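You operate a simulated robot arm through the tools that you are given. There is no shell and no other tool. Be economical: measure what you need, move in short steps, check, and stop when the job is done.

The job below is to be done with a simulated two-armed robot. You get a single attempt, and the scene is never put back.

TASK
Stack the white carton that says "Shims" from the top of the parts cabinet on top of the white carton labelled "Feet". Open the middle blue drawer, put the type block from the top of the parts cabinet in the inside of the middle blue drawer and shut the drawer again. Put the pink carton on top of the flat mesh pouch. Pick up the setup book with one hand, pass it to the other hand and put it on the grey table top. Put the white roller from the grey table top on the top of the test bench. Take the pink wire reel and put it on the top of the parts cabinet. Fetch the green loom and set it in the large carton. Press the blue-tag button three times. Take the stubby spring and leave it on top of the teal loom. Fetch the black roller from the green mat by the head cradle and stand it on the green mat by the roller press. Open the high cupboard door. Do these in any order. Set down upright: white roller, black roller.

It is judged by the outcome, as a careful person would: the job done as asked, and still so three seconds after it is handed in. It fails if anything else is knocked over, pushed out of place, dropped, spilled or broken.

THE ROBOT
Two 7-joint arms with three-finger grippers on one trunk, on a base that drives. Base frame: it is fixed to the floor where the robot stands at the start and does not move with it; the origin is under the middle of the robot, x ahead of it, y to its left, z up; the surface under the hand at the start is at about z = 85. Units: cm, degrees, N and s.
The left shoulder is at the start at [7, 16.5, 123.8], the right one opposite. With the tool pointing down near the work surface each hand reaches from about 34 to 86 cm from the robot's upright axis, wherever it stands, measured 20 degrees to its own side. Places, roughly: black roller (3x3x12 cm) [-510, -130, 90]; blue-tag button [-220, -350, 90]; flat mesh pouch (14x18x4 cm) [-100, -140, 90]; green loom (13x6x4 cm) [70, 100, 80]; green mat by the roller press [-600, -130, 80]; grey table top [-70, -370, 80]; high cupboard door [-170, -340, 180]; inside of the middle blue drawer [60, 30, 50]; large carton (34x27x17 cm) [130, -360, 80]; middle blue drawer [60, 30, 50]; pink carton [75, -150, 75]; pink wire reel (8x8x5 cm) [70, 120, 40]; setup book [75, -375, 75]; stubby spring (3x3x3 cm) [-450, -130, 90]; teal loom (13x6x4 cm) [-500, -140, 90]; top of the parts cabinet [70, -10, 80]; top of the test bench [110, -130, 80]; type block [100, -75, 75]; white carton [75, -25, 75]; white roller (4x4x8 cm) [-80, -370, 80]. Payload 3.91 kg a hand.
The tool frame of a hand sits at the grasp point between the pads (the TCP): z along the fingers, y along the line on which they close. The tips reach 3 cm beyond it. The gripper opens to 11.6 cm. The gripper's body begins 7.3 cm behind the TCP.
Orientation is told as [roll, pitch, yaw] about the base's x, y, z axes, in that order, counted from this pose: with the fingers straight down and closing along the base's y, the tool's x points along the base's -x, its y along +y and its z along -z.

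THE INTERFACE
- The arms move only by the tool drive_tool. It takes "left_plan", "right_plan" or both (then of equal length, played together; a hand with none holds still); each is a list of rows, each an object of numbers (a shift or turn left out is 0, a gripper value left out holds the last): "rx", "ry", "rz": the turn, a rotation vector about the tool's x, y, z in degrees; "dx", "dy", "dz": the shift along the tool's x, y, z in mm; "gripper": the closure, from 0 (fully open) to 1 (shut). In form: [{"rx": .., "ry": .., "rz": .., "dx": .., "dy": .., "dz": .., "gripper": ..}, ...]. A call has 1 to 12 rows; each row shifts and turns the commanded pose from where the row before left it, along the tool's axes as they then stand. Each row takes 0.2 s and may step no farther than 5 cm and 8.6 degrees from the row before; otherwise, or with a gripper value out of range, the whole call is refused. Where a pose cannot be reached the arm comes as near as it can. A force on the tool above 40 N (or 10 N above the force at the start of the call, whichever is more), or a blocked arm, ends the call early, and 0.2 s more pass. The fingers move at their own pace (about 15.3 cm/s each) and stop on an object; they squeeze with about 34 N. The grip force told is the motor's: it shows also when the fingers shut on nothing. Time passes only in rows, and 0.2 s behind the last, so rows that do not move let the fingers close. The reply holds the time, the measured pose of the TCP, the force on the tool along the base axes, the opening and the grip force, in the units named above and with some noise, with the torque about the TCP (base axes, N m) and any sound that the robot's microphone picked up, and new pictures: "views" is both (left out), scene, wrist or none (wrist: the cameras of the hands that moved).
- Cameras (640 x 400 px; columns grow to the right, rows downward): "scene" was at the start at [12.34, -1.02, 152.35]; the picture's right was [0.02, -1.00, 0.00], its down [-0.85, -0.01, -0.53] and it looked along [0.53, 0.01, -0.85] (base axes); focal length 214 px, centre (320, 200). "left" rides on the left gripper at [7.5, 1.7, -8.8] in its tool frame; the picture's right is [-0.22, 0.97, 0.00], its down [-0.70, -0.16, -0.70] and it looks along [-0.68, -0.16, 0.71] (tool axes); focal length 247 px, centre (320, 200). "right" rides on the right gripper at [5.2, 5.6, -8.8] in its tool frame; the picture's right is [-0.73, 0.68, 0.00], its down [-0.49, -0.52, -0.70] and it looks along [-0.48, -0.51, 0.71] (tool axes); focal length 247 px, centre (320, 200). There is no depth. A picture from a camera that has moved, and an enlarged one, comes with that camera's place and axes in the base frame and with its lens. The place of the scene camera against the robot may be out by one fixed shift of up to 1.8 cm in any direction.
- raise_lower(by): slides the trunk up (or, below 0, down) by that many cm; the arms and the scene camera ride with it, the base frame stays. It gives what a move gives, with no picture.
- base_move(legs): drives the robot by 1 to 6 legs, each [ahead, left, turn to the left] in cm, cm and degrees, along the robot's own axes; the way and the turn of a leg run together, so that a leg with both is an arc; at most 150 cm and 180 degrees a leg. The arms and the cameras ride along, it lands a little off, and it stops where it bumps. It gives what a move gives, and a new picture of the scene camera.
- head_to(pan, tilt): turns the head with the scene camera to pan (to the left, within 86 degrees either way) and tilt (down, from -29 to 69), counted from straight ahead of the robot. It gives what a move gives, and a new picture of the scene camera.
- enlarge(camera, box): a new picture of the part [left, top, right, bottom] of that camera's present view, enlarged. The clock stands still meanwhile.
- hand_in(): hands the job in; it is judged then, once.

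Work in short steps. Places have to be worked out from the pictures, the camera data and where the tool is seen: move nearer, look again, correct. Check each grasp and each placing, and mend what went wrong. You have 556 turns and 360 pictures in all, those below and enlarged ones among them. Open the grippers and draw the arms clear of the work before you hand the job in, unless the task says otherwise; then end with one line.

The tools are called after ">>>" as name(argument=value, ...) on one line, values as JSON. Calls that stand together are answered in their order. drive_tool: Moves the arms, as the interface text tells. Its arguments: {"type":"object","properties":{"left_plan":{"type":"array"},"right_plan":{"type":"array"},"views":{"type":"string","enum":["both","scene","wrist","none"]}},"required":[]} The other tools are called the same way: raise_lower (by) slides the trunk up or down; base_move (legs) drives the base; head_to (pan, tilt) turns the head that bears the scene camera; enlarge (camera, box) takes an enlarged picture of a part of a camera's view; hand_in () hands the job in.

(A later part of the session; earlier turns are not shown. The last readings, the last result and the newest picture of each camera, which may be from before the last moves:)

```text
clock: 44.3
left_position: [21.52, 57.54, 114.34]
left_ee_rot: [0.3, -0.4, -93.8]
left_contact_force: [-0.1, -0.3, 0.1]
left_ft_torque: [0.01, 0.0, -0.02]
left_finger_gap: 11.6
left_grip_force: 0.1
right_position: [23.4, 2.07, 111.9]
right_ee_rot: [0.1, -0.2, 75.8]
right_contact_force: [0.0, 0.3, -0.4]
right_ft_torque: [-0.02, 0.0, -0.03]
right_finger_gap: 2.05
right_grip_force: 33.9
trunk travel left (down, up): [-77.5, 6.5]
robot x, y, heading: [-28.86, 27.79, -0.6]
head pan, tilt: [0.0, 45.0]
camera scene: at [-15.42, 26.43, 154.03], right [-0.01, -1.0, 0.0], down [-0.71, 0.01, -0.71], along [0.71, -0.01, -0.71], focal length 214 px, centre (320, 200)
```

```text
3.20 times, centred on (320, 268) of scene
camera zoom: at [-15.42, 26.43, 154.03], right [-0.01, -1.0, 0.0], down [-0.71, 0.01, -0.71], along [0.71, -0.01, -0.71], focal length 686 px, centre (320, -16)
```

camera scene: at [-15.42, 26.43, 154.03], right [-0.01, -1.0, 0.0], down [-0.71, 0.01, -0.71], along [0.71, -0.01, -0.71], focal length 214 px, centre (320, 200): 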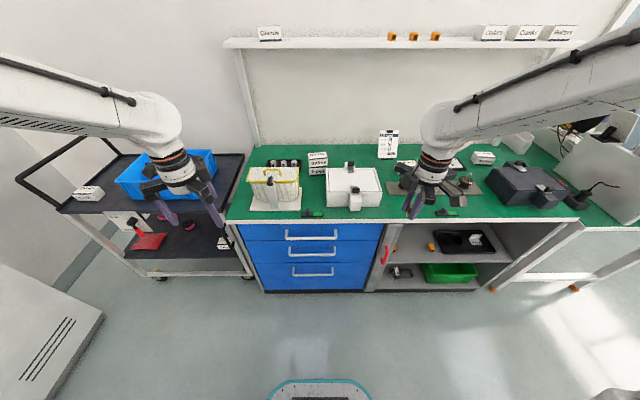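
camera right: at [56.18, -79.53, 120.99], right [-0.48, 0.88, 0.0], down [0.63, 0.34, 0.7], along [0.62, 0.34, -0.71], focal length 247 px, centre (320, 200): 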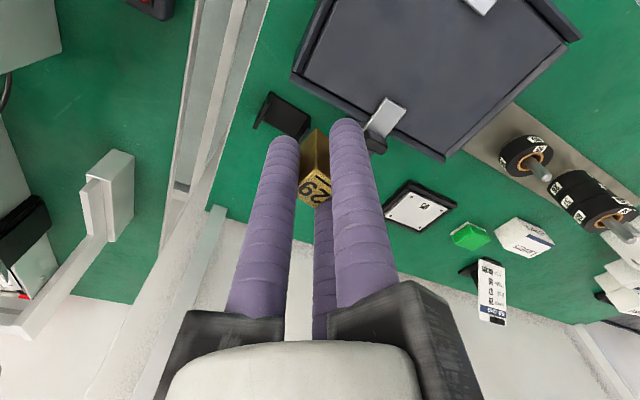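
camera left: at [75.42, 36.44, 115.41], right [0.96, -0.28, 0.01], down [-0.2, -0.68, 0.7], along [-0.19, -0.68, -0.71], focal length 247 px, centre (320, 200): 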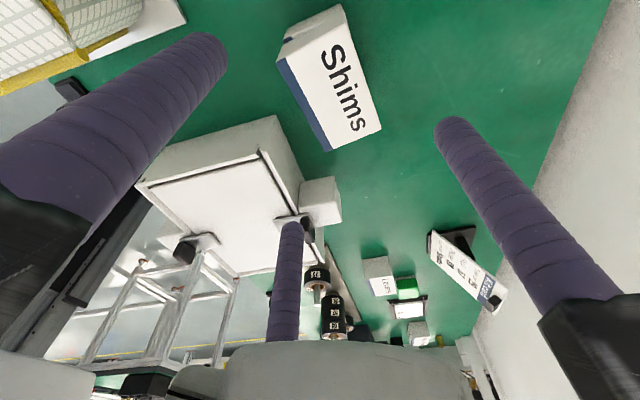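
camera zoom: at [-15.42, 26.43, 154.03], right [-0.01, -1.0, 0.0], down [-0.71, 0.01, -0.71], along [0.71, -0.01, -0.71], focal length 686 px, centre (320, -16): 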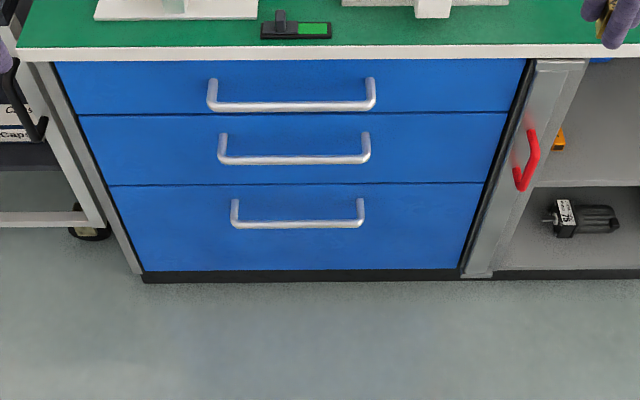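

Handle stands ~4.5 cm off the panel, width ~22 cm. Back up 20 cm, lower the trunk, then point the left hand forward.

>>> base_move(legs=[[-18, 0, 0.6]])

>>> raise_lower(by=-45)

>>> drive_tool(left_plan=[{"rz": -3.7, "dx": -40, "dy": 25}, {"dx": -45, "dy": 28}, {"dx": -45, "dy": 28}, {"dx": -45, "dy": 28}, {"dx": -45, "dy": 28}], views="none")

>>> drive_tool(left_plan=[{"rx": -8.3}, {"rx": -8.3}, {"rx": -8.3}, {"rx": -8.3}, {"rx": -8.3}, {"rx": -8.3}, {"rx": -8.3}, {"rx": -8.3}, {"rx": -8.3}, {"rx": -8.3}, {"rx": -7}, {}], views="both")

```text
clock: 45.8
left_position: [3.42, 58.09, 114.1]
left_ee_rot: [0.2, -0.3, -93.2]
left_contact_force: [-0.3, -1.8, -0.5]
left_ft_torque: [0.0, 0.01, -0.04]
left_finger_gap: 11.62
left_grip_force: 0.0
right_position: [6.12, 2.63, 111.76]
right_ee_rot: [0.4, -0.1, 76.4]
right_contact_force: [0.5, 0.2, -1.1]
right_ft_torque: [0.01, 0.01, -0.03]
right_finger_gap: 2.07
right_grip_force: 34.1
trunk travel left (down, up): [-77.5, 6.5]
robot x, y, heading: [-46.74, 27.38, 0.1]
head pan, tilt: [0.0, 45.0]
camera scene: at [-32.97, 26.64, 153.99], right [0.0, -1.0, 0.0], down [-0.71, 0.0, -0.71], along [0.71, 0.0, -0.71], focal length 214 px, centre (320, 200)
```

scene: 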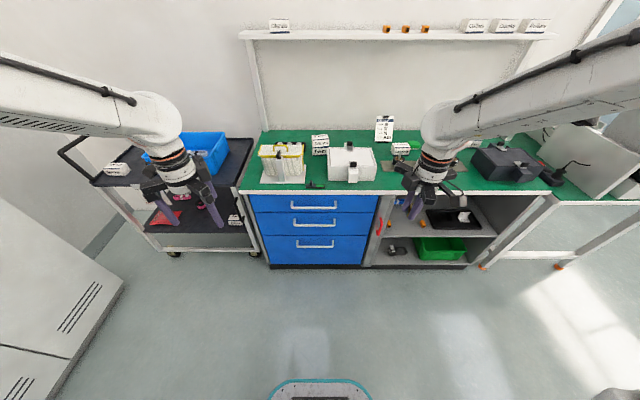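

```text
refused: -45 is not a number from -40 to 40
```

```text
refused: row 2 steps farther than a row can; nothing moved
```

```text
clock: 48.4
left_position: [9.91, 60.14, 114.93]
left_ee_rot: [90.5, -0.3, -93.3]
left_contact_force: [-0.6, -0.3, 0.4]
left_ft_torque: [-0.01, 0.03, -0.01]
left_finger_gap: 11.6
left_grip_force: 0.2
left hand out of reach, approached as far as the arm can: row 6, 7, 8, 9
right_position: [5.87, 2.79, 111.92]
right_ee_rot: [0.2, -0.2, 76.4]
right_contact_force: [0.3, -0.1, -0.8]
right_ft_torque: [0.0, 0.0, 0.01]
right_finger_gap: 2.08
right_grip_force: 33.5
trunk travel left (down, up): [-77.5, 6.5]
robot x, y, heading: [-47.14, 28.11, -0.0]
head pan, tilt: [0.0, 45.0]
camera scene: at [-33.32, 26.62, 154.03], right [0.0, -1.0, 0.0], down [-0.71, 0.0, -0.71], along [0.71, 0.0, -0.71], focal length 214 px, centre (320, 200)
camera left: at [1.59, 68.18, 116.54], right [-0.02, -0.22, 0.98], down [-0.74, -0.66, -0.16], along [0.68, -0.72, -0.15], focal length 247 px, centre (320, 200)
```

scene: 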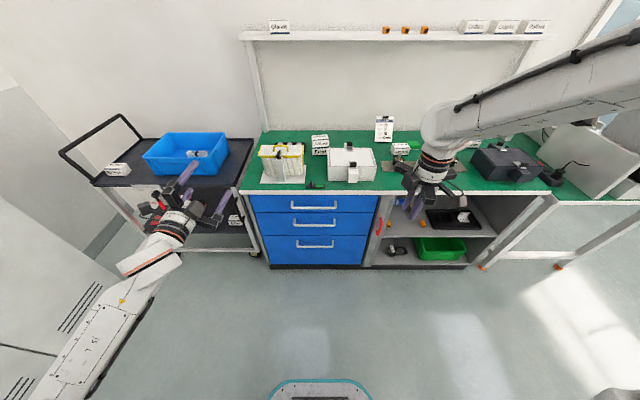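
left: 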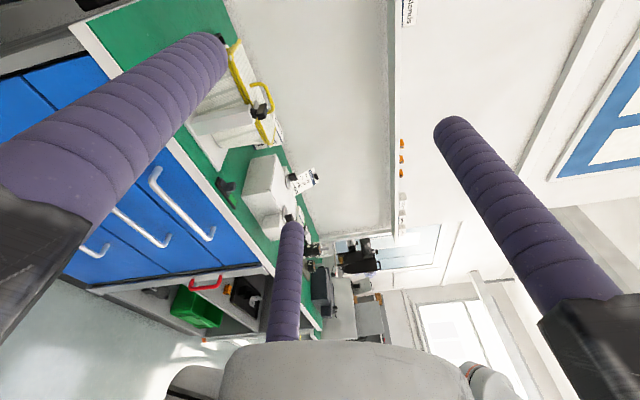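

Left hand now points forward with jaw A on top. Lower the trunk 51 cm in two steps.

>>> raise_lower(by=-40)

>>> raise_lower(by=-11)

>>> drive_tool(left_plan=[{"ry": 3.3}, {"dx": -48}, {"dx": -48}, {"dx": -48}, {"dx": -48}, {"dx": -48}, {"dx": -48}, {}], views="both")

```text
clock: 52.3
left_position: [10.08, 60.12, 74.96]
left_ee_rot: [90.3, -0.3, -93.2]
left_contact_force: [0.0, -1.1, 0.0]
left_ft_torque: [0.03, 0.01, -0.02]
left_finger_gap: 11.58
left_grip_force: 0.0
right_position: [5.76, 2.78, 71.89]
right_ee_rot: [0.2, -0.2, 76.4]
right_contact_force: [0.5, -0.4, -0.2]
right_ft_torque: [0.04, 0.0, -0.01]
right_finger_gap: 2.06
right_grip_force: 34.1
trunk travel left (down, up): [-37.5, 46.5]
robot x, y, heading: [-47.06, 27.64, 0.2]
head pan, tilt: [0.0, 45.0]
```

```text
clock: 53.7
left_position: [9.81, 60.15, 63.98]
left_ee_rot: [90.3, -0.3, -93.2]
left_contact_force: [1.1, -0.1, 0.5]
left_ft_torque: [-0.01, -0.01, -0.03]
left_finger_gap: 11.57
left_grip_force: 0.3
right_position: [5.95, 2.68, 61.03]
right_ee_rot: [0.3, -0.1, 76.3]
right_contact_force: [0.0, -0.2, -1.2]
right_ft_torque: [0.01, 0.01, 0.0]
right_finger_gap: 2.09
right_grip_force: 34.1
trunk travel left (down, up): [-26.5, 57.5]
robot x, y, heading: [-46.79, 27.3, 0.0]
head pan, tilt: [0.0, 45.0]
```

```text
clock: 55.5
left_position: [10.02, 59.02, 63.43]
left_ee_rot: [90.1, -0.3, -90.2]
left_contact_force: [-1.2, 1.4, -0.2]
left_ft_torque: [-0.01, -0.02, -0.02]
left_finger_gap: 11.62
left_grip_force: 0.1
left hand out of reach, approached as far as the arm can: row 2, 3, 4, 5, 6, 7
right_position: [5.96, 2.81, 60.93]
right_ee_rot: [0.2, 0.0, 76.4]
right_contact_force: [0.1, -0.5, -0.3]
right_ft_torque: [0.01, -0.01, -0.02]
right_finger_gap: 2.07
right_grip_force: 34.1
trunk travel left (down, up): [-26.5, 57.5]
robot x, y, heading: [-46.81, 27.63, -0.0]
head pan, tilt: [0.0, 45.0]
camera scene: at [-33.29, 26.64, 103.03], right [0.0, -1.0, 0.0], down [-0.71, 0.0, -0.71], along [0.71, 0.0, -0.71], focal length 214 px, centre (320, 200)
camera left: at [1.32, 66.51, 65.02], right [0.0, -0.22, 0.98], down [-0.7, -0.69, -0.16], along [0.71, -0.69, -0.15], focal length 247 px, centre (320, 200)
```

scene: 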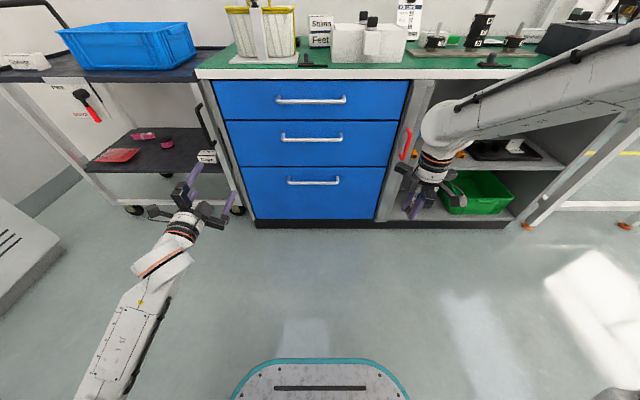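
left: 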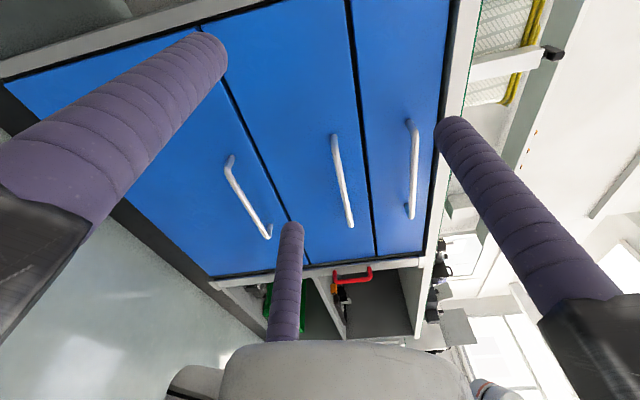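

Too close-in for sideways motion with this pose; instead drive the base right 29 cm so the hand lines up with the handle.

>>> base_move(legs=[[0, -29, 0]])

>>> drive_tool(left_plan=[{"dz": 10}, {}], views="wrist")

```text
clock: 57.5
left_position: [10.16, 29.84, 63.5]
left_ee_rot: [90.2, -0.4, -90.4]
left_contact_force: [-0.2, -0.6, 1.2]
left_ft_torque: [0.0, 0.0, 0.02]
left_finger_gap: 11.6
left_grip_force: 0.0
right_position: [5.82, -26.37, 61.05]
right_ee_rot: [0.2, -0.2, 76.3]
right_contact_force: [0.5, -0.2, -0.8]
right_ft_torque: [0.0, 0.03, 0.0]
right_finger_gap: 2.1
right_grip_force: 34.0
trunk travel left (down, up): [-26.5, 57.5]
robot x, y, heading: [-46.75, -1.07, -0.1]
head pan, tilt: [0.0, 45.0]
camera scene: at [-33.24, -2.44, 103.03], right [0.0, -1.0, 0.0], down [-0.71, 0.0, -0.71], along [0.71, 0.0, -0.71], focal length 214 px, centre (320, 200)
```

scene: 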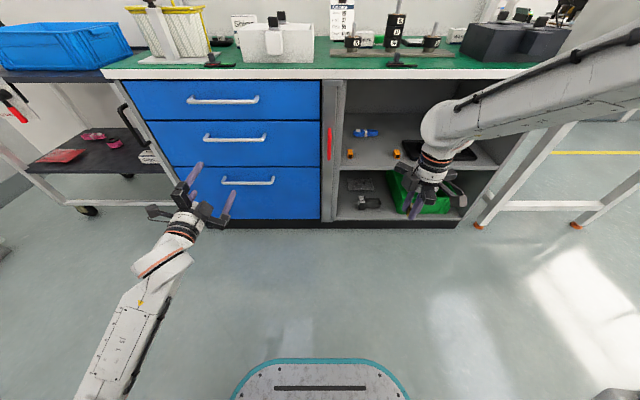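

```text
clock: 58.1
left_position: [10.67, 30.23, 63.16]
left_ee_rot: [90.2, -0.2, -90.5]
left_contact_force: [-0.3, 0.1, 0.0]
left_ft_torque: [0.01, -0.01, 0.0]
left_finger_gap: 11.59
left_grip_force: 0.0
left hand out of reach, approached as far as the arm can: row 1
right_position: [5.9, -26.49, 60.97]
right_ee_rot: [0.2, -0.2, 76.2]
right_contact_force: [0.9, 0.6, -0.9]
right_ft_torque: [0.01, 0.01, 0.02]
right_finger_gap: 2.05
right_grip_force: 33.8
trunk travel left (down, up): [-26.5, 57.5]
robot x, y, heading: [-46.8, -0.99, 0.2]
head pan, tilt: [0.0, 45.0]
camera left: at [1.93, 37.82, 64.79], right [0.0, -0.22, 0.98], down [-0.71, -0.69, -0.16], along [0.71, -0.69, -0.15], focal length 247 px, centre (320, 200)
```

left: 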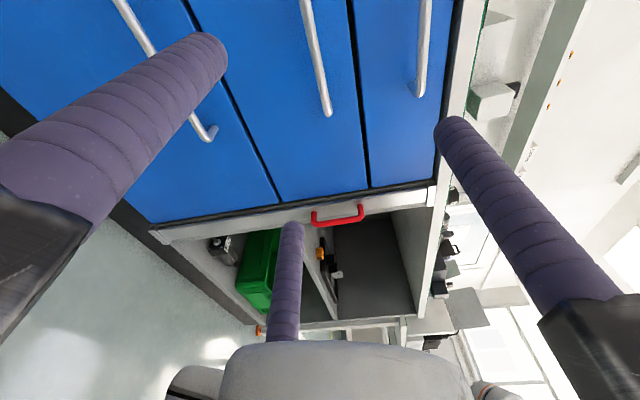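

Try extending the hand forward out of the folded zone.

>>> drive_tool(left_plan=[{"dz": 40}, {"dz": 40}, {"dz": 40}, {}], views="wrist")

```text
clock: 59.1
left_position: [14.43, 35.3, 61.29]
left_ee_rot: [90.1, -0.3, -90.4]
left_contact_force: [-0.1, 0.2, 0.6]
left_ft_torque: [0.0, 0.01, 0.0]
left_finger_gap: 11.6
left_grip_force: 0.0
left hand out of reach, approached as far as the arm can: row 1, 2, 3
right_position: [5.75, -26.3, 61.11]
right_ee_rot: [0.3, -0.1, 76.4]
right_contact_force: [-0.6, -0.1, -1.4]
right_ft_torque: [0.0, -0.02, 0.02]
right_finger_gap: 2.08
right_grip_force: 34.1
trunk travel left (down, up): [-26.5, 57.5]
robot x, y, heading: [-46.8, -1.41, 0.0]
head pan, tilt: [0.0, 45.0]
camera left: at [5.76, 42.9, 62.85], right [0.0, -0.22, 0.98], down [-0.7, -0.69, -0.16], along [0.71, -0.69, -0.15], focal length 247 px, centre (320, 200)
```

left: 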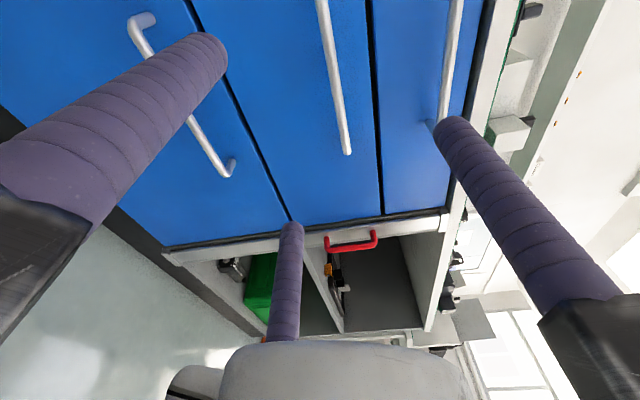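

The horizontal pose sits at a joint limit. Tilt the hand back to ~55° from vertical and retry.

>>> drive_tool(left_plan=[{"rx": 8}, {"rx": 8}, {"rx": 8}, {"rx": 8}, {}], views="none")

>>> drive_tool(left_plan=[{"dx": -40}, {"dy": 20}, {}], views="scene")

```text
clock: 60.3
left_position: [14.42, 35.23, 61.41]
left_ee_rot: [58.1, -0.2, -90.4]
left_contact_force: [-0.6, 0.5, 0.4]
left_ft_torque: [0.04, -0.03, 0.01]
left_finger_gap: 11.59
left_grip_force: 0.1
right_position: [5.91, -26.44, 60.93]
right_ee_rot: [0.1, -0.2, 76.3]
right_contact_force: [-0.2, -0.8, -0.7]
right_ft_torque: [0.05, -0.02, -0.03]
right_finger_gap: 2.06
right_grip_force: 34.2
trunk travel left (down, up): [-26.5, 57.5]
robot x, y, heading: [-46.83, -1.3, 0.1]
head pan, tilt: [0.0, 45.0]
```

```text
clock: 61.1
left_position: [15.48, 31.39, 63.1]
left_ee_rot: [58.1, -0.3, -90.4]
left_contact_force: [-1.0, 0.4, -0.7]
left_ft_torque: [0.0, -0.03, 0.02]
left_finger_gap: 11.6
left_grip_force: 0.1
right_position: [5.82, -26.45, 60.93]
right_ee_rot: [0.3, -0.1, 76.3]
right_contact_force: [-0.5, 1.1, -1.9]
right_ft_torque: [-0.01, 0.01, 0.02]
right_finger_gap: 2.07
right_grip_force: 33.7
trunk travel left (down, up): [-26.5, 57.5]
robot x, y, heading: [-46.85, -0.95, 0.1]
head pan, tilt: [0.0, 45.0]
camera scene: at [-33.24, -2.4, 103.03], right [0.0, -1.0, 0.0], down [-0.71, 0.0, -0.71], along [0.71, 0.0, -0.71], focal length 214 px, centre (320, 200)
```

scene: 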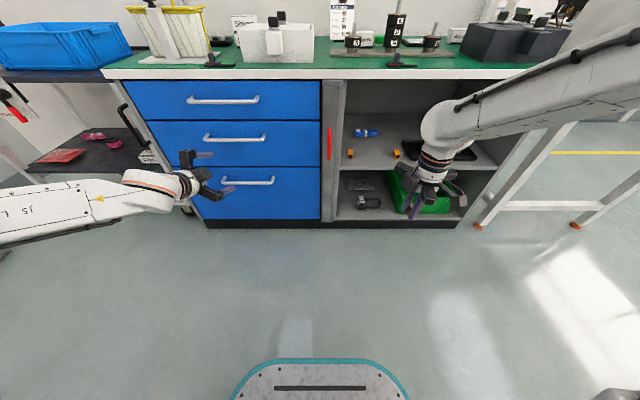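

That freed it. Take a wrist view to refine the handle's place.

>>> drive_tool(left_plan=[{"dx": 2}, {}], views="wrist")

```text
clock: 61.7
left_position: [15.52, 31.5, 63.1]
left_ee_rot: [58.0, -0.3, -90.4]
left_contact_force: [-0.1, -0.1, 0.5]
left_ft_torque: [0.0, -0.02, -0.01]
left_finger_gap: 11.6
left_grip_force: 0.1
right_position: [5.84, -26.46, 61.06]
right_ee_rot: [0.2, -0.2, 76.2]
right_contact_force: [-1.4, 0.6, -1.8]
right_ft_torque: [0.01, 0.0, -0.01]
right_finger_gap: 2.06
right_grip_force: 34.9
trunk travel left (down, up): [-26.5, 57.5]
robot x, y, heading: [-46.88, -1.22, -0.0]
head pan, tilt: [0.0, 45.0]
camera left: at [9.01, 39.12, 69.05], right [0.51, -0.22, 0.83], down [-0.68, -0.69, 0.24], along [0.52, -0.69, -0.51], focal length 247 px, centre (320, 200)
```

left: 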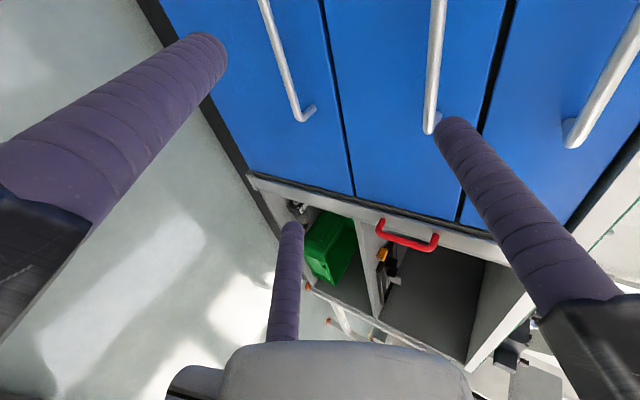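

Middle bar lies at z≈62.4, x≈39. Raise the hand 4.5 cm, part-close to 5 cm, and drive ahead 13 cm to line up.

>>> drive_tool(left_plan=[{"dy": 38, "dz": -24, "gripper": 0.55}, {}], views="none")

>>> base_move(legs=[[13, 0, 0]])

>>> drive_tool(left_plan=[{"dz": 1}, {}], views="wrist")

```text
clock: 62.3
left_position: [15.35, 31.64, 67.52]
left_ee_rot: [58.1, -0.2, -90.3]
left_contact_force: [-0.2, -0.4, -0.4]
left_ft_torque: [0.01, -0.02, 0.02]
left_finger_gap: 5.24
left_grip_force: 0.1
right_position: [6.03, -26.45, 60.84]
right_ee_rot: [0.1, -0.1, 76.3]
right_contact_force: [0.5, 0.1, -1.1]
right_ft_torque: [0.02, -0.01, -0.04]
right_finger_gap: 2.07
right_grip_force: 33.8
trunk travel left (down, up): [-26.5, 57.5]
robot x, y, heading: [-46.85, -1.53, 0.0]
head pan, tilt: [0.0, 45.0]
```

```text
clock: 63.6
left_position: [28.46, 31.55, 67.51]
left_ee_rot: [58.1, -0.3, -90.4]
left_contact_force: [0.0, 1.2, 0.7]
left_ft_torque: [-0.01, 0.02, 0.0]
left_finger_gap: 5.23
left_grip_force: 0.1
right_position: [18.89, -26.38, 60.95]
right_ee_rot: [0.2, -0.1, 76.2]
right_contact_force: [0.2, 0.3, -1.1]
right_ft_torque: [-0.01, 0.05, 0.01]
right_finger_gap: 2.06
right_grip_force: 34.0
trunk travel left (down, up): [-26.5, 57.5]
robot x, y, heading: [-33.91, -1.65, -0.2]
head pan, tilt: [0.0, 45.0]
camera scene: at [-20.1, -2.41, 103.01], right [0.0, -1.0, 0.0], down [-0.71, 0.0, -0.71], along [0.71, 0.0, -0.71], focal length 214 px, centre (320, 200)
```

scene: 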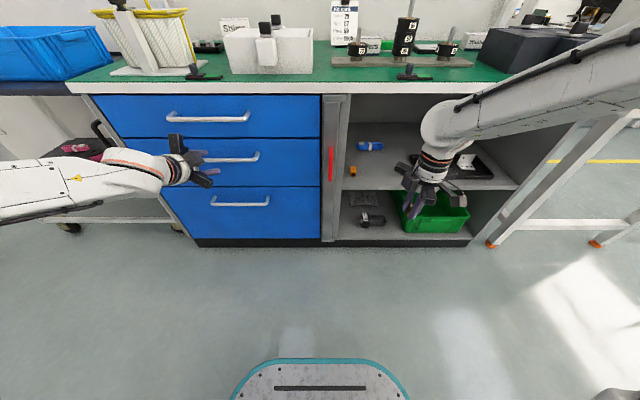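

```text
clock: 64.2
left_position: [28.55, 31.6, 67.49]
left_ee_rot: [58.0, -0.2, -90.4]
left_contact_force: [0.0, 0.3, -0.4]
left_ft_torque: [0.02, 0.02, 0.0]
left_finger_gap: 5.24
left_grip_force: 0.1
right_position: [18.99, -26.41, 60.95]
right_ee_rot: [0.2, -0.1, 76.3]
right_contact_force: [-0.7, -0.3, -1.3]
right_ft_torque: [0.02, -0.02, -0.01]
right_finger_gap: 2.07
right_grip_force: 33.9
trunk travel left (down, up): [-26.5, 57.5]
robot x, y, heading: [-33.68, -1.44, 0.1]
head pan, tilt: [0.0, 45.0]
camera left: at [22.12, 39.19, 73.5], right [0.51, -0.22, 0.83], down [-0.68, -0.69, 0.24], along [0.52, -0.69, -0.51], focal length 247 px, centre (320, 200)
```

left: 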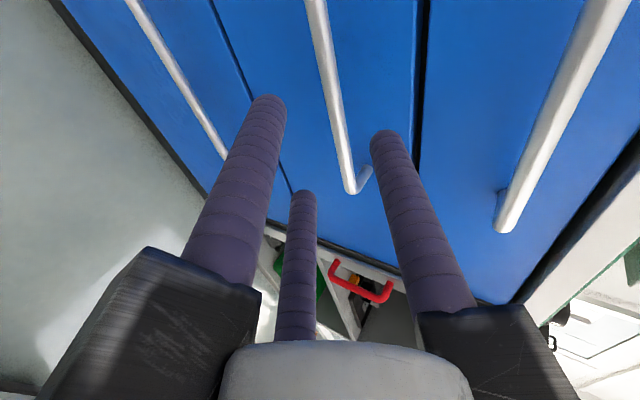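

Bar triangulates to x=38.6, z=62.4, right on the tool's line. Advance 9.7 cm along the fingers.

>>> drive_tool(left_plan=[{"dz": 35}, {"dz": 35}, {"dz": 27}, {}], views="wrist")

```text
clock: 65.2
left_position: [36.83, 31.5, 62.33]
left_ee_rot: [58.0, -0.3, -90.4]
left_contact_force: [-0.7, 0.2, -0.1]
left_ft_torque: [-0.03, 0.0, 0.01]
left_finger_gap: 5.24
left_grip_force: 0.0
right_position: [18.99, -26.39, 60.93]
right_ee_rot: [0.2, 0.0, 76.3]
right_contact_force: [0.3, 0.3, -1.4]
right_ft_torque: [0.01, 0.0, -0.02]
right_finger_gap: 2.07
right_grip_force: 34.0
trunk travel left (down, up): [-26.5, 57.5]
robot x, y, heading: [-33.66, -0.97, -0.2]
head pan, tilt: [0.0, 45.0]
camera left: at [30.34, 39.07, 68.33], right [0.51, -0.22, 0.83], down [-0.68, -0.69, 0.24], along [0.52, -0.69, -0.51], focal length 247 px, centre (320, 200)
```

left: 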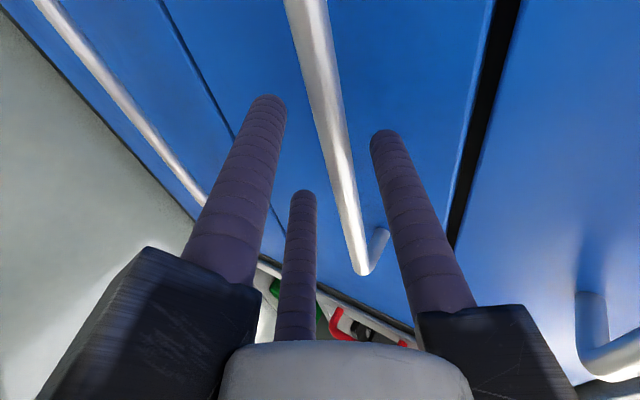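

The bar is between the jaws with no contact. Close on it.

>>> drive_tool(left_plan=[{"gripper": 0.75}, {"gripper": 1.0}, {}, {}], views="wrist")

```text
clock: 66.2
left_position: [36.72, 31.47, 62.83]
left_ee_rot: [58.5, -0.2, -90.4]
left_contact_force: [3.9, 5.0, 24.0]
left_ft_torque: [-0.02, -0.41, -0.18]
left_finger_gap: 2.36
left_grip_force: 44.8
right_position: [18.83, -26.61, 61.04]
right_ee_rot: [0.1, -0.2, 76.3]
right_contact_force: [0.8, -0.2, -0.6]
right_ft_torque: [0.02, -0.03, 0.02]
right_finger_gap: 2.08
right_grip_force: 34.1
trunk travel left (down, up): [-26.5, 57.5]
robot x, y, heading: [-33.94, -1.59, -0.2]
head pan, tilt: [0.0, 45.0]
camera left: at [30.25, 39.05, 68.74], right [0.51, -0.22, 0.83], down [-0.68, -0.69, 0.23], along [0.52, -0.69, -0.51], focal length 247 px, centre (320, 200)
```

left: 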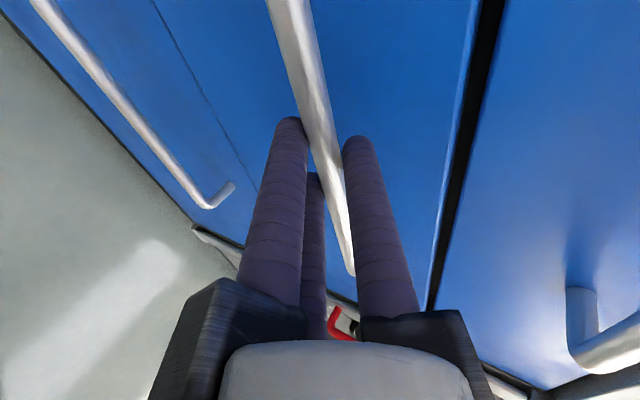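

Handle clamped. Pull the drawer by driving back 25 cm.

>>> base_move(legs=[[-25, 0, 0]])

```text
clock: 68.0
left_position: [11.65, 31.5, 62.82]
left_ee_rot: [58.4, -0.2, -90.2]
left_contact_force: [1.4, 0.0, 28.6]
left_ft_torque: [-0.09, -0.46, -0.52]
left_finger_gap: 2.33
left_grip_force: 44.7
right_position: [-5.96, -26.32, 61.07]
right_ee_rot: [0.0, -0.2, 76.4]
right_contact_force: [0.0, 0.4, -0.3]
right_ft_torque: [-0.02, 0.02, 0.01]
right_finger_gap: 2.07
right_grip_force: 33.6
trunk travel left (down, up): [-26.5, 57.5]
robot x, y, heading: [-58.69, -1.06, 0.2]
head pan, tilt: [0.0, 45.0]
camera scene: at [-45.3, -2.54, 103.07], right [0.0, -1.0, 0.0], down [-0.71, 0.0, -0.71], along [0.71, 0.0, -0.71], focal length 214 px, centre (320, 200)
```

scene: 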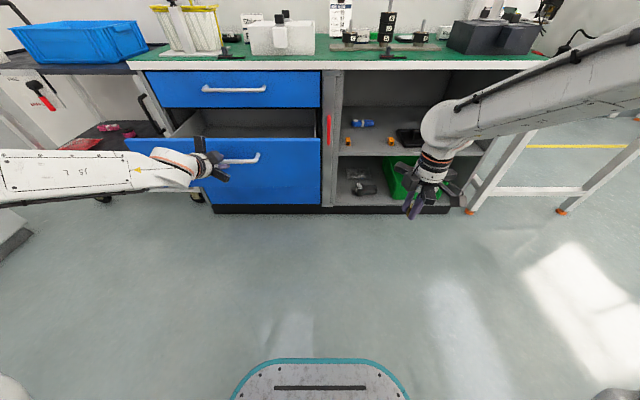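

Drawer is open 25 cm. Release the handle and withdraw along the fingers.

>>> drive_tool(left_plan=[{"gripper": 0.55}, {}, {"dz": -35}, {"dz": -40}, {"dz": -45}, {}], views="wrist")

>>> raise_lower(by=30)

```text
clock: 69.4
left_position: [1.58, 31.59, 68.96]
left_ee_rot: [58.3, -0.1, -90.3]
left_contact_force: [-0.3, -0.1, -0.2]
left_ft_torque: [0.01, 0.05, 0.01]
left_finger_gap: 5.21
left_grip_force: 0.0
right_position: [-5.91, -26.35, 60.93]
right_ee_rot: [0.2, -0.2, 76.4]
right_contact_force: [-0.1, -0.2, -0.8]
right_ft_torque: [0.04, -0.02, -0.02]
right_finger_gap: 2.07
right_grip_force: 33.8
trunk travel left (down, up): [-26.5, 57.5]
robot x, y, heading: [-58.37, -1.26, -0.0]
head pan, tilt: [0.0, 45.0]
camera left: at [-4.91, 39.14, 74.94], right [0.51, -0.22, 0.83], down [-0.68, -0.69, 0.24], along [0.52, -0.69, -0.51], focal length 247 px, centre (320, 200)
```

left: 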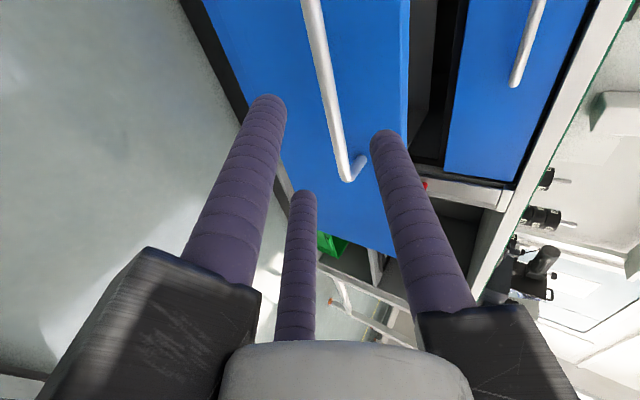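

```text
clock: 72.4
left_position: [1.72, 31.6, 98.92]
left_ee_rot: [58.2, -0.3, -90.3]
left_contact_force: [0.1, 0.3, 0.2]
left_ft_torque: [-0.02, 0.03, 0.02]
left_finger_gap: 5.23
left_grip_force: 0.2
right_position: [-5.86, -26.35, 90.99]
right_ee_rot: [0.2, 0.0, 76.4]
right_contact_force: [0.5, -0.8, -1.0]
right_ft_torque: [0.0, 0.03, -0.01]
right_finger_gap: 2.07
right_grip_force: 34.0
trunk travel left (down, up): [-56.5, 27.5]
robot x, y, heading: [-58.72, -0.81, 0.2]
head pan, tilt: [0.0, 45.0]
```

Now drive ahead/left so the right hand can reach over the open drawer.

>>> base_move(legs=[[0, 28, 0], [24, 0, 0]])

>>> drive_tool(right_plan=[{"dx": -48, "dy": 11}, {"dx": -48, "dy": 11}, {"dx": -48, "dy": 11}, {}], views="both")

```text
clock: 75.7
left_position: [25.84, 59.54, 98.82]
left_ee_rot: [58.2, -0.3, -90.4]
left_contact_force: [0.0, -0.3, -0.2]
left_ft_torque: [-0.01, 0.02, -0.01]
left_finger_gap: 5.18
left_grip_force: 0.0
right_position: [18.32, 1.68, 90.89]
right_ee_rot: [0.2, 0.0, 76.4]
right_contact_force: [0.4, -0.3, -0.7]
right_ft_torque: [0.0, 0.04, 0.03]
right_finger_gap: 2.06
right_grip_force: 33.7
trunk travel left (down, up): [-56.5, 27.5]
robot x, y, heading: [-34.6, 26.91, 0.3]
head pan, tilt: [0.0, 45.0]
camera scene: at [-20.82, 25.65, 133.02], right [0.0, -1.0, 0.0], down [-0.71, 0.0, -0.71], along [0.71, 0.0, -0.71], focal length 214 px, centre (320, 200)
```

scene: 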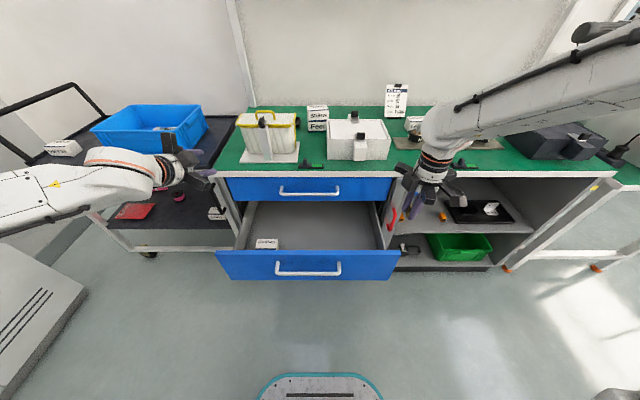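

```text
clock: 76.7
left_position: [25.79, 59.43, 98.92]
left_ee_rot: [58.2, -0.4, -90.4]
left_contact_force: [0.4, 0.8, 0.0]
left_ft_torque: [0.0, -0.02, 0.04]
left_finger_gap: 5.25
left_grip_force: 0.1
right_position: [18.47, 16.29, 91.01]
right_ee_rot: [0.3, -0.2, 76.3]
right_contact_force: [-0.9, -1.2, -1.1]
right_ft_torque: [0.03, 0.0, -0.02]
right_finger_gap: 2.05
right_grip_force: 34.2
trunk travel left (down, up): [-56.5, 27.5]
robot x, y, heading: [-34.76, 26.71, 0.2]
head pan, tilt: [0.0, 45.0]
camera scene: at [-20.9, 25.53, 133.03], right [0.0, -1.0, 0.0], down [-0.71, 0.0, -0.71], along [0.71, 0.0, -0.71], focal length 214 px, centre (320, 200)
camera right: at [11.73, 12.54, 99.89], right [-0.49, 0.87, 0.01], down [0.63, 0.35, 0.7], along [0.61, 0.34, -0.71], focal length 247 px, centre (320, 200)
```

scene: 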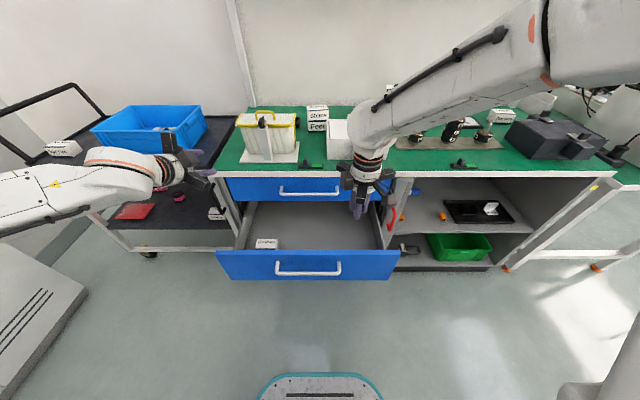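
right: 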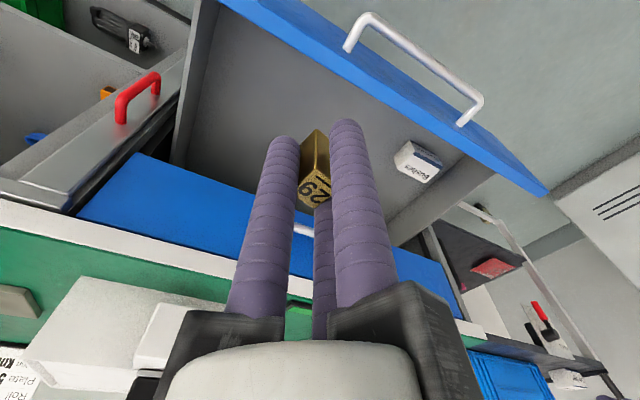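

Right hand over drawer's edge; move to [28, 27] and start lowering.

>>> drive_tool(right_plan=[{"dx": -42, "dy": -22}, {"dx": -42, "dy": -22}, {"dx": -42, "dy": -22}, {"dz": 40}, {"dz": 40}, {"dz": 40}, {"dz": 40}, {"dz": 40}, {}], views="both")

```text
clock: 78.7
left_position: [25.77, 59.67, 98.87]
left_ee_rot: [58.3, -0.3, -90.4]
left_contact_force: [0.1, -0.3, 1.3]
left_ft_torque: [0.0, -0.02, -0.02]
left_finger_gap: 5.22
left_grip_force: 0.1
right_position: [27.68, 27.26, 71.0]
right_ee_rot: [0.1, -0.1, 76.3]
right_contact_force: [-0.4, 0.1, -1.2]
right_ft_torque: [0.01, 0.02, 0.0]
right_finger_gap: 2.08
right_grip_force: 34.6
trunk travel left (down, up): [-56.5, 27.5]
robot x, y, heading: [-34.47, 26.63, 0.0]
head pan, tilt: [0.0, 45.0]
camera scene: at [-20.96, 25.65, 133.04], right [0.0, -1.0, 0.0], down [-0.71, 0.0, -0.71], along [0.71, 0.0, -0.71], focal length 214 px, centre (320, 200)
camera right: at [20.99, 23.45, 80.02], right [-0.49, 0.87, 0.0], down [0.62, 0.35, 0.7], along [0.61, 0.34, -0.71], focal length 247 px, centre (320, 200)
```

scene: 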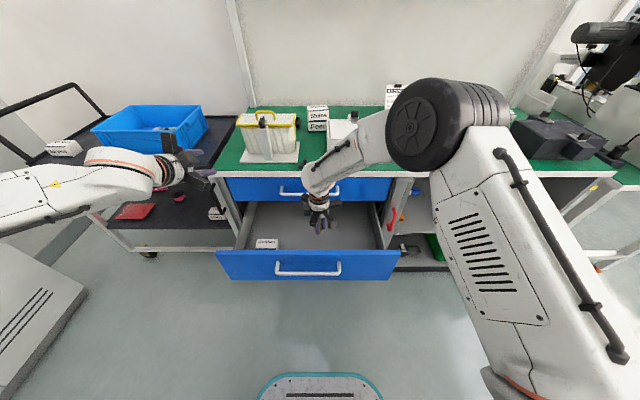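
right: 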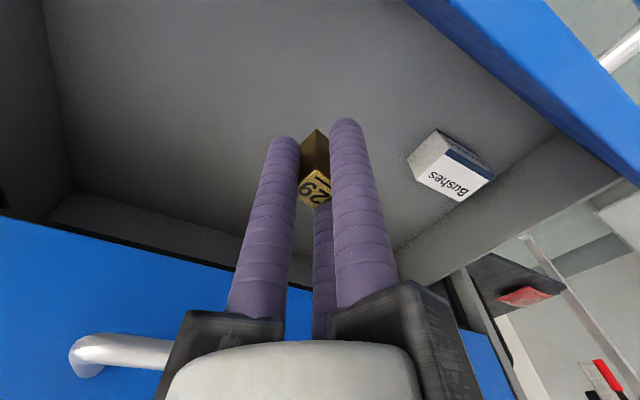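

Well inside the drawer. Continue down 16 cm, then probe slowly for the floor.

>>> drive_tool(right_plan=[{"dz": 40}, {"dz": 40}, {"dz": 40}, {"dz": 25}, {"dz": 6}, {"dz": 5}, {}], views="wrist")

```text
clock: 80.3
left_position: [25.74, 59.6, 98.86]
left_ee_rot: [58.2, -0.2, -90.3]
left_contact_force: [-0.6, -0.3, 0.3]
left_ft_torque: [-0.01, 0.01, 0.04]
left_finger_gap: 5.23
left_grip_force: 0.2
right_position: [27.66, 27.23, 55.32]
right_ee_rot: [0.3, -0.2, 76.3]
right_contact_force: [0.9, 0.1, -1.4]
right_ft_torque: [0.0, -0.01, 0.03]
right_finger_gap: 2.08
right_grip_force: 33.8
trunk travel left (down, up): [-56.5, 27.5]
robot x, y, heading: [-34.29, 26.93, -0.1]
head pan, tilt: [0.0, 45.0]
camera right: at [21.01, 23.44, 64.26], right [-0.49, 0.87, 0.0], down [0.62, 0.35, 0.7], along [0.61, 0.34, -0.71], focal length 247 px, centre (320, 200)
```

right: 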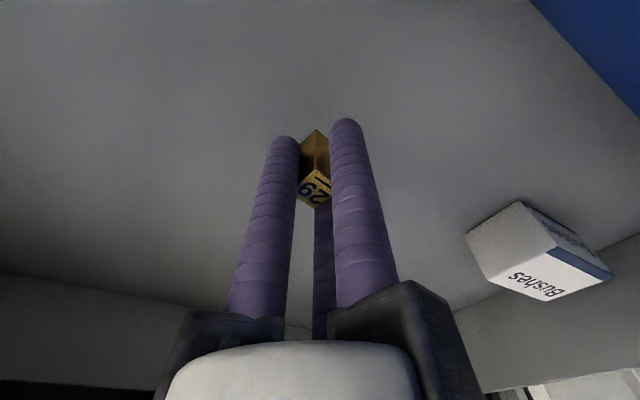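

Still above the floor; step down gently.

>>> drive_tool(right_plan=[{"dz": 5}, {"dz": 5}, {"dz": 5}, {}], views="none")

>>> drive_tool(right_plan=[{"dz": 4}, {"dz": 4}, {}], views="wrist")

```text
clock: 81.3
left_position: [25.81, 59.55, 98.97]
left_ee_rot: [58.2, -0.3, -90.5]
left_contact_force: [-0.1, -0.3, -0.5]
left_ft_torque: [0.02, 0.03, 0.0]
left_finger_gap: 5.23
left_grip_force: 0.0
right_position: [27.72, 27.15, 53.83]
right_ee_rot: [0.2, 0.0, 76.2]
right_contact_force: [-0.4, 0.4, -0.5]
right_ft_torque: [-0.01, 0.03, -0.02]
right_finger_gap: 2.06
right_grip_force: 33.8
trunk travel left (down, up): [-56.5, 27.5]
robot x, y, heading: [-34.54, 26.95, 0.2]
head pan, tilt: [0.0, 45.0]
```

```text
clock: 82.1
left_position: [25.75, 59.53, 98.9]
left_ee_rot: [58.2, -0.3, -90.4]
left_contact_force: [0.8, -0.3, -0.2]
left_ft_torque: [0.01, 0.05, 0.0]
left_finger_gap: 5.22
left_grip_force: 0.0
right_position: [27.82, 27.26, 53.0]
right_ee_rot: [0.1, -0.2, 76.3]
right_contact_force: [-0.3, -0.8, -1.0]
right_ft_torque: [-0.01, -0.02, 0.01]
right_finger_gap: 2.08
right_grip_force: 33.7
trunk travel left (down, up): [-56.5, 27.5]
robot x, y, heading: [-34.35, 26.74, 0.1]
head pan, tilt: [0.0, 45.0]
camera right: at [20.99, 23.45, 61.99], right [-0.49, 0.87, 0.0], down [0.62, 0.35, 0.7], along [0.61, 0.34, -0.71], focal length 247 px, centre (320, 200)
```

right: 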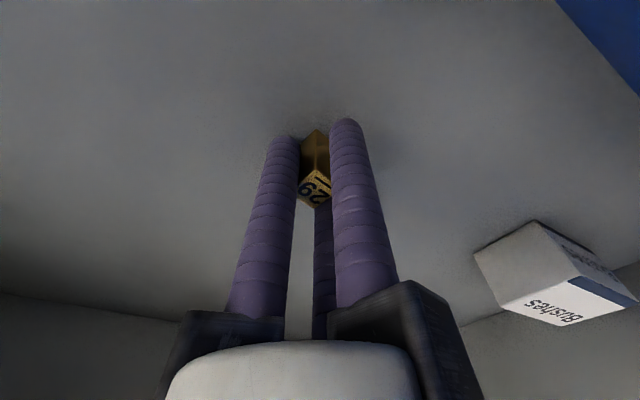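

Shadow closing in, no contact yet. A few more small steps.

>>> drive_tool(right_plan=[{"dz": 4}, {"dz": 4}, {"dz": 3}, {}], views="none")

>>> drive_tool(right_plan=[{"dz": 3}, {"dz": 3}, {}], views="none")

```text
clock: 83.1
left_position: [25.52, 59.7, 99.08]
left_ee_rot: [58.3, -0.3, -90.5]
left_contact_force: [0.4, -0.1, -0.6]
left_ft_torque: [0.01, 0.01, 0.01]
left_finger_gap: 5.21
left_grip_force: 0.1
right_position: [27.8, 27.24, 52.4]
right_ee_rot: [-0.2, -0.2, 76.4]
right_contact_force: [1.5, -1.6, 31.5]
right_ft_torque: [-0.13, -0.31, 0.0]
right_finger_gap: 2.05
right_grip_force: 33.8
trunk travel left (down, up): [-56.5, 27.5]
robot x, y, heading: [-34.3, 26.85, 0.1]
head pan, tilt: [0.0, 45.0]
```

```text
clock: 83.7
left_position: [25.75, 59.64, 99.0]
left_ee_rot: [58.3, -0.2, -90.4]
left_contact_force: [0.5, -0.1, -0.1]
left_ft_torque: [0.01, -0.01, -0.03]
left_finger_gap: 5.24
left_grip_force: 0.2
right_position: [28.07, 27.25, 52.05]
right_ee_rot: [-0.3, -0.2, 76.4]
right_contact_force: [-1.1, -0.7, 21.1]
right_ft_torque: [-0.09, 0.19, 0.2]
right_finger_gap: 2.07
right_grip_force: 45.4
trunk travel left (down, up): [-56.5, 27.5]
robot x, y, heading: [-33.76, 26.98, 0.2]
head pan, tilt: [0.0, 45.0]
stopped in row 2 (right hand): the force on the tool passed its limit at 43 N (the readings are from after the stop); the commanded pose is now the measured one
```

Block is on the floor. Ease up, release and lift out.

>>> drive_tool(right_plan=[{"dz": -2}, {"gripper": 0.85}, {"gripper": 0.65}, {}, {"dz": -40}, {"dz": -45}], views="wrist")

```text
clock: 85.1
left_position: [25.74, 59.58, 98.86]
left_ee_rot: [58.3, -0.3, -90.5]
left_contact_force: [0.1, -0.1, 0.2]
left_ft_torque: [-0.01, 0.01, 0.02]
left_finger_gap: 5.23
left_grip_force: 0.1
right_position: [27.75, 27.25, 60.52]
right_ee_rot: [0.1, -0.1, 76.3]
right_contact_force: [0.5, 0.0, 0.1]
right_ft_torque: [0.01, -0.01, -0.05]
right_finger_gap: 4.07
right_grip_force: 0.1
trunk travel left (down, up): [-56.5, 27.5]
robot x, y, heading: [-34.38, 26.57, -0.2]
head pan, tilt: [0.0, 45.0]
camera right: at [20.99, 23.51, 69.38], right [-0.49, 0.87, 0.0], down [0.62, 0.35, 0.7], along [0.61, 0.34, -0.71], focal length 247 px, centre (320, 200)
```

right: 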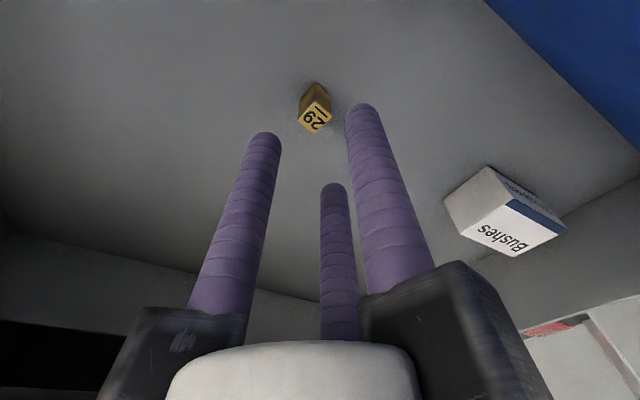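

Type block stands in the drawer. Lift out and retract the right hand, then position for pushing the drawer shut with the left fingertips.

>>> drive_tool(right_plan=[{"dz": -45}, {"dz": -45}, {"dz": -45}, {"dz": -45}, {"dz": -45}, {"dz": -45}, {"dz": -45}], views="none")

>>> drive_tool(right_plan=[{"dx": 43, "dy": 22}, {"dx": 43, "dy": 22}, {"dx": 43, "dy": 22}, {"dx": 43, "dy": 22}, {"dx": 43, "dy": 22}, {"dx": 43, "dy": 22}, {"dx": 43, "dy": 22}], left_plan=[{"gripper": 1.0}, {}, {}, {}, {}, {}, {}], views="none")

>>> base_move(legs=[[-30, 0, 0], [0, -29, 0]])

>>> raise_lower(by=-40)

>>> raise_lower(by=-3)

```text
clock: 86.7
left_position: [25.71, 59.49, 99.02]
left_ee_rot: [58.3, -0.3, -90.4]
left_contact_force: [-0.9, 0.2, -0.2]
left_ft_torque: [0.0, 0.02, -0.02]
left_finger_gap: 5.21
left_grip_force: 0.0
right_position: [27.7, 27.23, 92.02]
right_ee_rot: [0.0, -0.2, 76.3]
right_contact_force: [-0.5, 0.0, 0.4]
right_ft_torque: [-0.01, 0.0, 0.01]
right_finger_gap: 4.07
right_grip_force: 0.1
trunk travel left (down, up): [-56.5, 27.5]
robot x, y, heading: [-34.39, 26.51, 0.1]
head pan, tilt: [0.0, 45.0]
```

```text
clock: 88.3
left_position: [25.77, 59.75, 98.98]
left_ee_rot: [58.3, -0.4, -90.4]
left_contact_force: [0.7, 0.6, -0.2]
left_ft_torque: [-0.04, -0.02, -0.06]
left_finger_gap: 0.89
left_grip_force: 33.8
right_position: [5.92, 0.77, 92.07]
right_ee_rot: [-2.3, 8.8, 77.9]
right_contact_force: [-0.9, 0.4, 1.7]
right_ft_torque: [-0.04, -0.04, 0.01]
right_finger_gap: 4.06
right_grip_force: 0.1
trunk travel left (down, up): [-56.5, 27.5]
robot x, y, heading: [-34.36, 26.72, -0.2]
head pan, tilt: [0.0, 45.0]
```

```text
clock: 92.0
left_position: [-4.21, 30.44, 98.93]
left_ee_rot: [58.1, -0.3, -90.3]
left_contact_force: [0.6, 0.4, 0.0]
left_ft_torque: [0.04, 0.0, 0.02]
left_finger_gap: 0.91
left_grip_force: 34.2
right_position: [-24.18, -27.74, 91.82]
right_ee_rot: [0.0, -0.2, 76.5]
right_contact_force: [-0.1, -0.1, 0.5]
right_ft_torque: [0.05, 0.0, 0.0]
right_finger_gap: 4.05
right_grip_force: 0.0
trunk travel left (down, up): [-56.5, 27.5]
robot x, y, heading: [-64.48, -2.74, 0.3]
head pan, tilt: [0.0, 45.0]
camera scene: at [-50.89, -3.64, 133.03], right [0.0, -1.0, 0.0], down [-0.71, 0.0, -0.71], along [0.71, 0.0, -0.71], focal length 214 px, centre (320, 200)
```

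scene: 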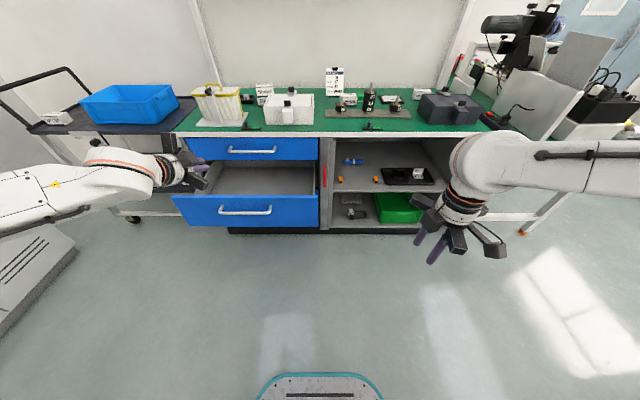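

```text
clock: 95.8
left_position: [-4.36, 30.36, 59.13]
left_ee_rot: [58.3, -0.3, -90.3]
left_contact_force: [0.5, 0.2, -0.4]
left_ft_torque: [0.0, 0.02, 0.02]
left_finger_gap: 0.91
left_grip_force: 34.2
right_position: [-24.16, -27.66, 51.79]
right_ee_rot: [0.0, -0.2, 76.5]
right_contact_force: [-0.2, 0.9, -0.4]
right_ft_torque: [0.0, 0.01, 0.02]
right_finger_gap: 4.06
right_grip_force: 0.0
trunk travel left (down, up): [-16.5, 67.5]
robot x, y, heading: [-64.19, -2.37, 0.1]
head pan, tilt: [0.0, 45.0]
```

```text
clock: 96.5
left_position: [-4.25, 30.43, 56.0]
left_ee_rot: [58.3, -0.3, -90.4]
left_contact_force: [-0.3, -0.4, 0.7]
left_ft_torque: [0.0, 0.05, -0.02]
left_finger_gap: 0.91
left_grip_force: 34.1
right_position: [-24.22, -27.68, 48.72]
right_ee_rot: [0.0, 0.0, 76.5]
right_contact_force: [0.4, 0.5, 0.1]
right_ft_torque: [-0.02, 0.01, 0.04]
right_finger_gap: 4.06
right_grip_force: 0.1
trunk travel left (down, up): [-13.5, 70.5]
robot x, y, heading: [-64.59, -2.74, 0.0]
head pan, tilt: [0.0, 45.0]
```

Drive ahead to push: first leg to contact, then close.

>>> base_move(legs=[[18, 0, 0], [21, 0, 0]])

```text
clock: 99.3
left_position: [34.83, 30.43, 55.87]
left_ee_rot: [58.2, -0.3, -90.3]
left_contact_force: [0.3, 0.4, 0.5]
left_ft_torque: [0.01, 0.02, -0.04]
left_finger_gap: 0.9
left_grip_force: 33.8
right_position: [14.88, -27.57, 48.79]
right_ee_rot: [0.0, -0.3, 76.4]
right_contact_force: [0.4, -0.6, -0.4]
right_ft_torque: [0.03, 0.02, 0.01]
right_finger_gap: 4.06
right_grip_force: 0.0
trunk travel left (down, up): [-13.5, 70.5]
robot x, y, heading: [-25.26, -2.25, 0.0]
head pan, tilt: [0.0, 45.0]
camera scene: at [-11.86, -3.51, 90.03], right [0.0, -1.0, 0.0], down [-0.71, 0.0, -0.71], along [0.71, 0.0, -0.71], focal length 214 px, centre (320, 200)
```

scene: 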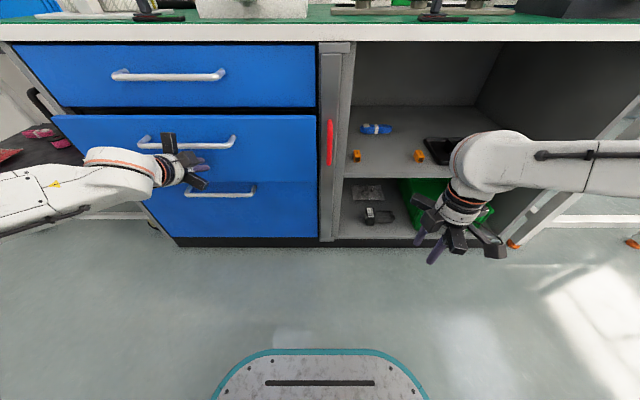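

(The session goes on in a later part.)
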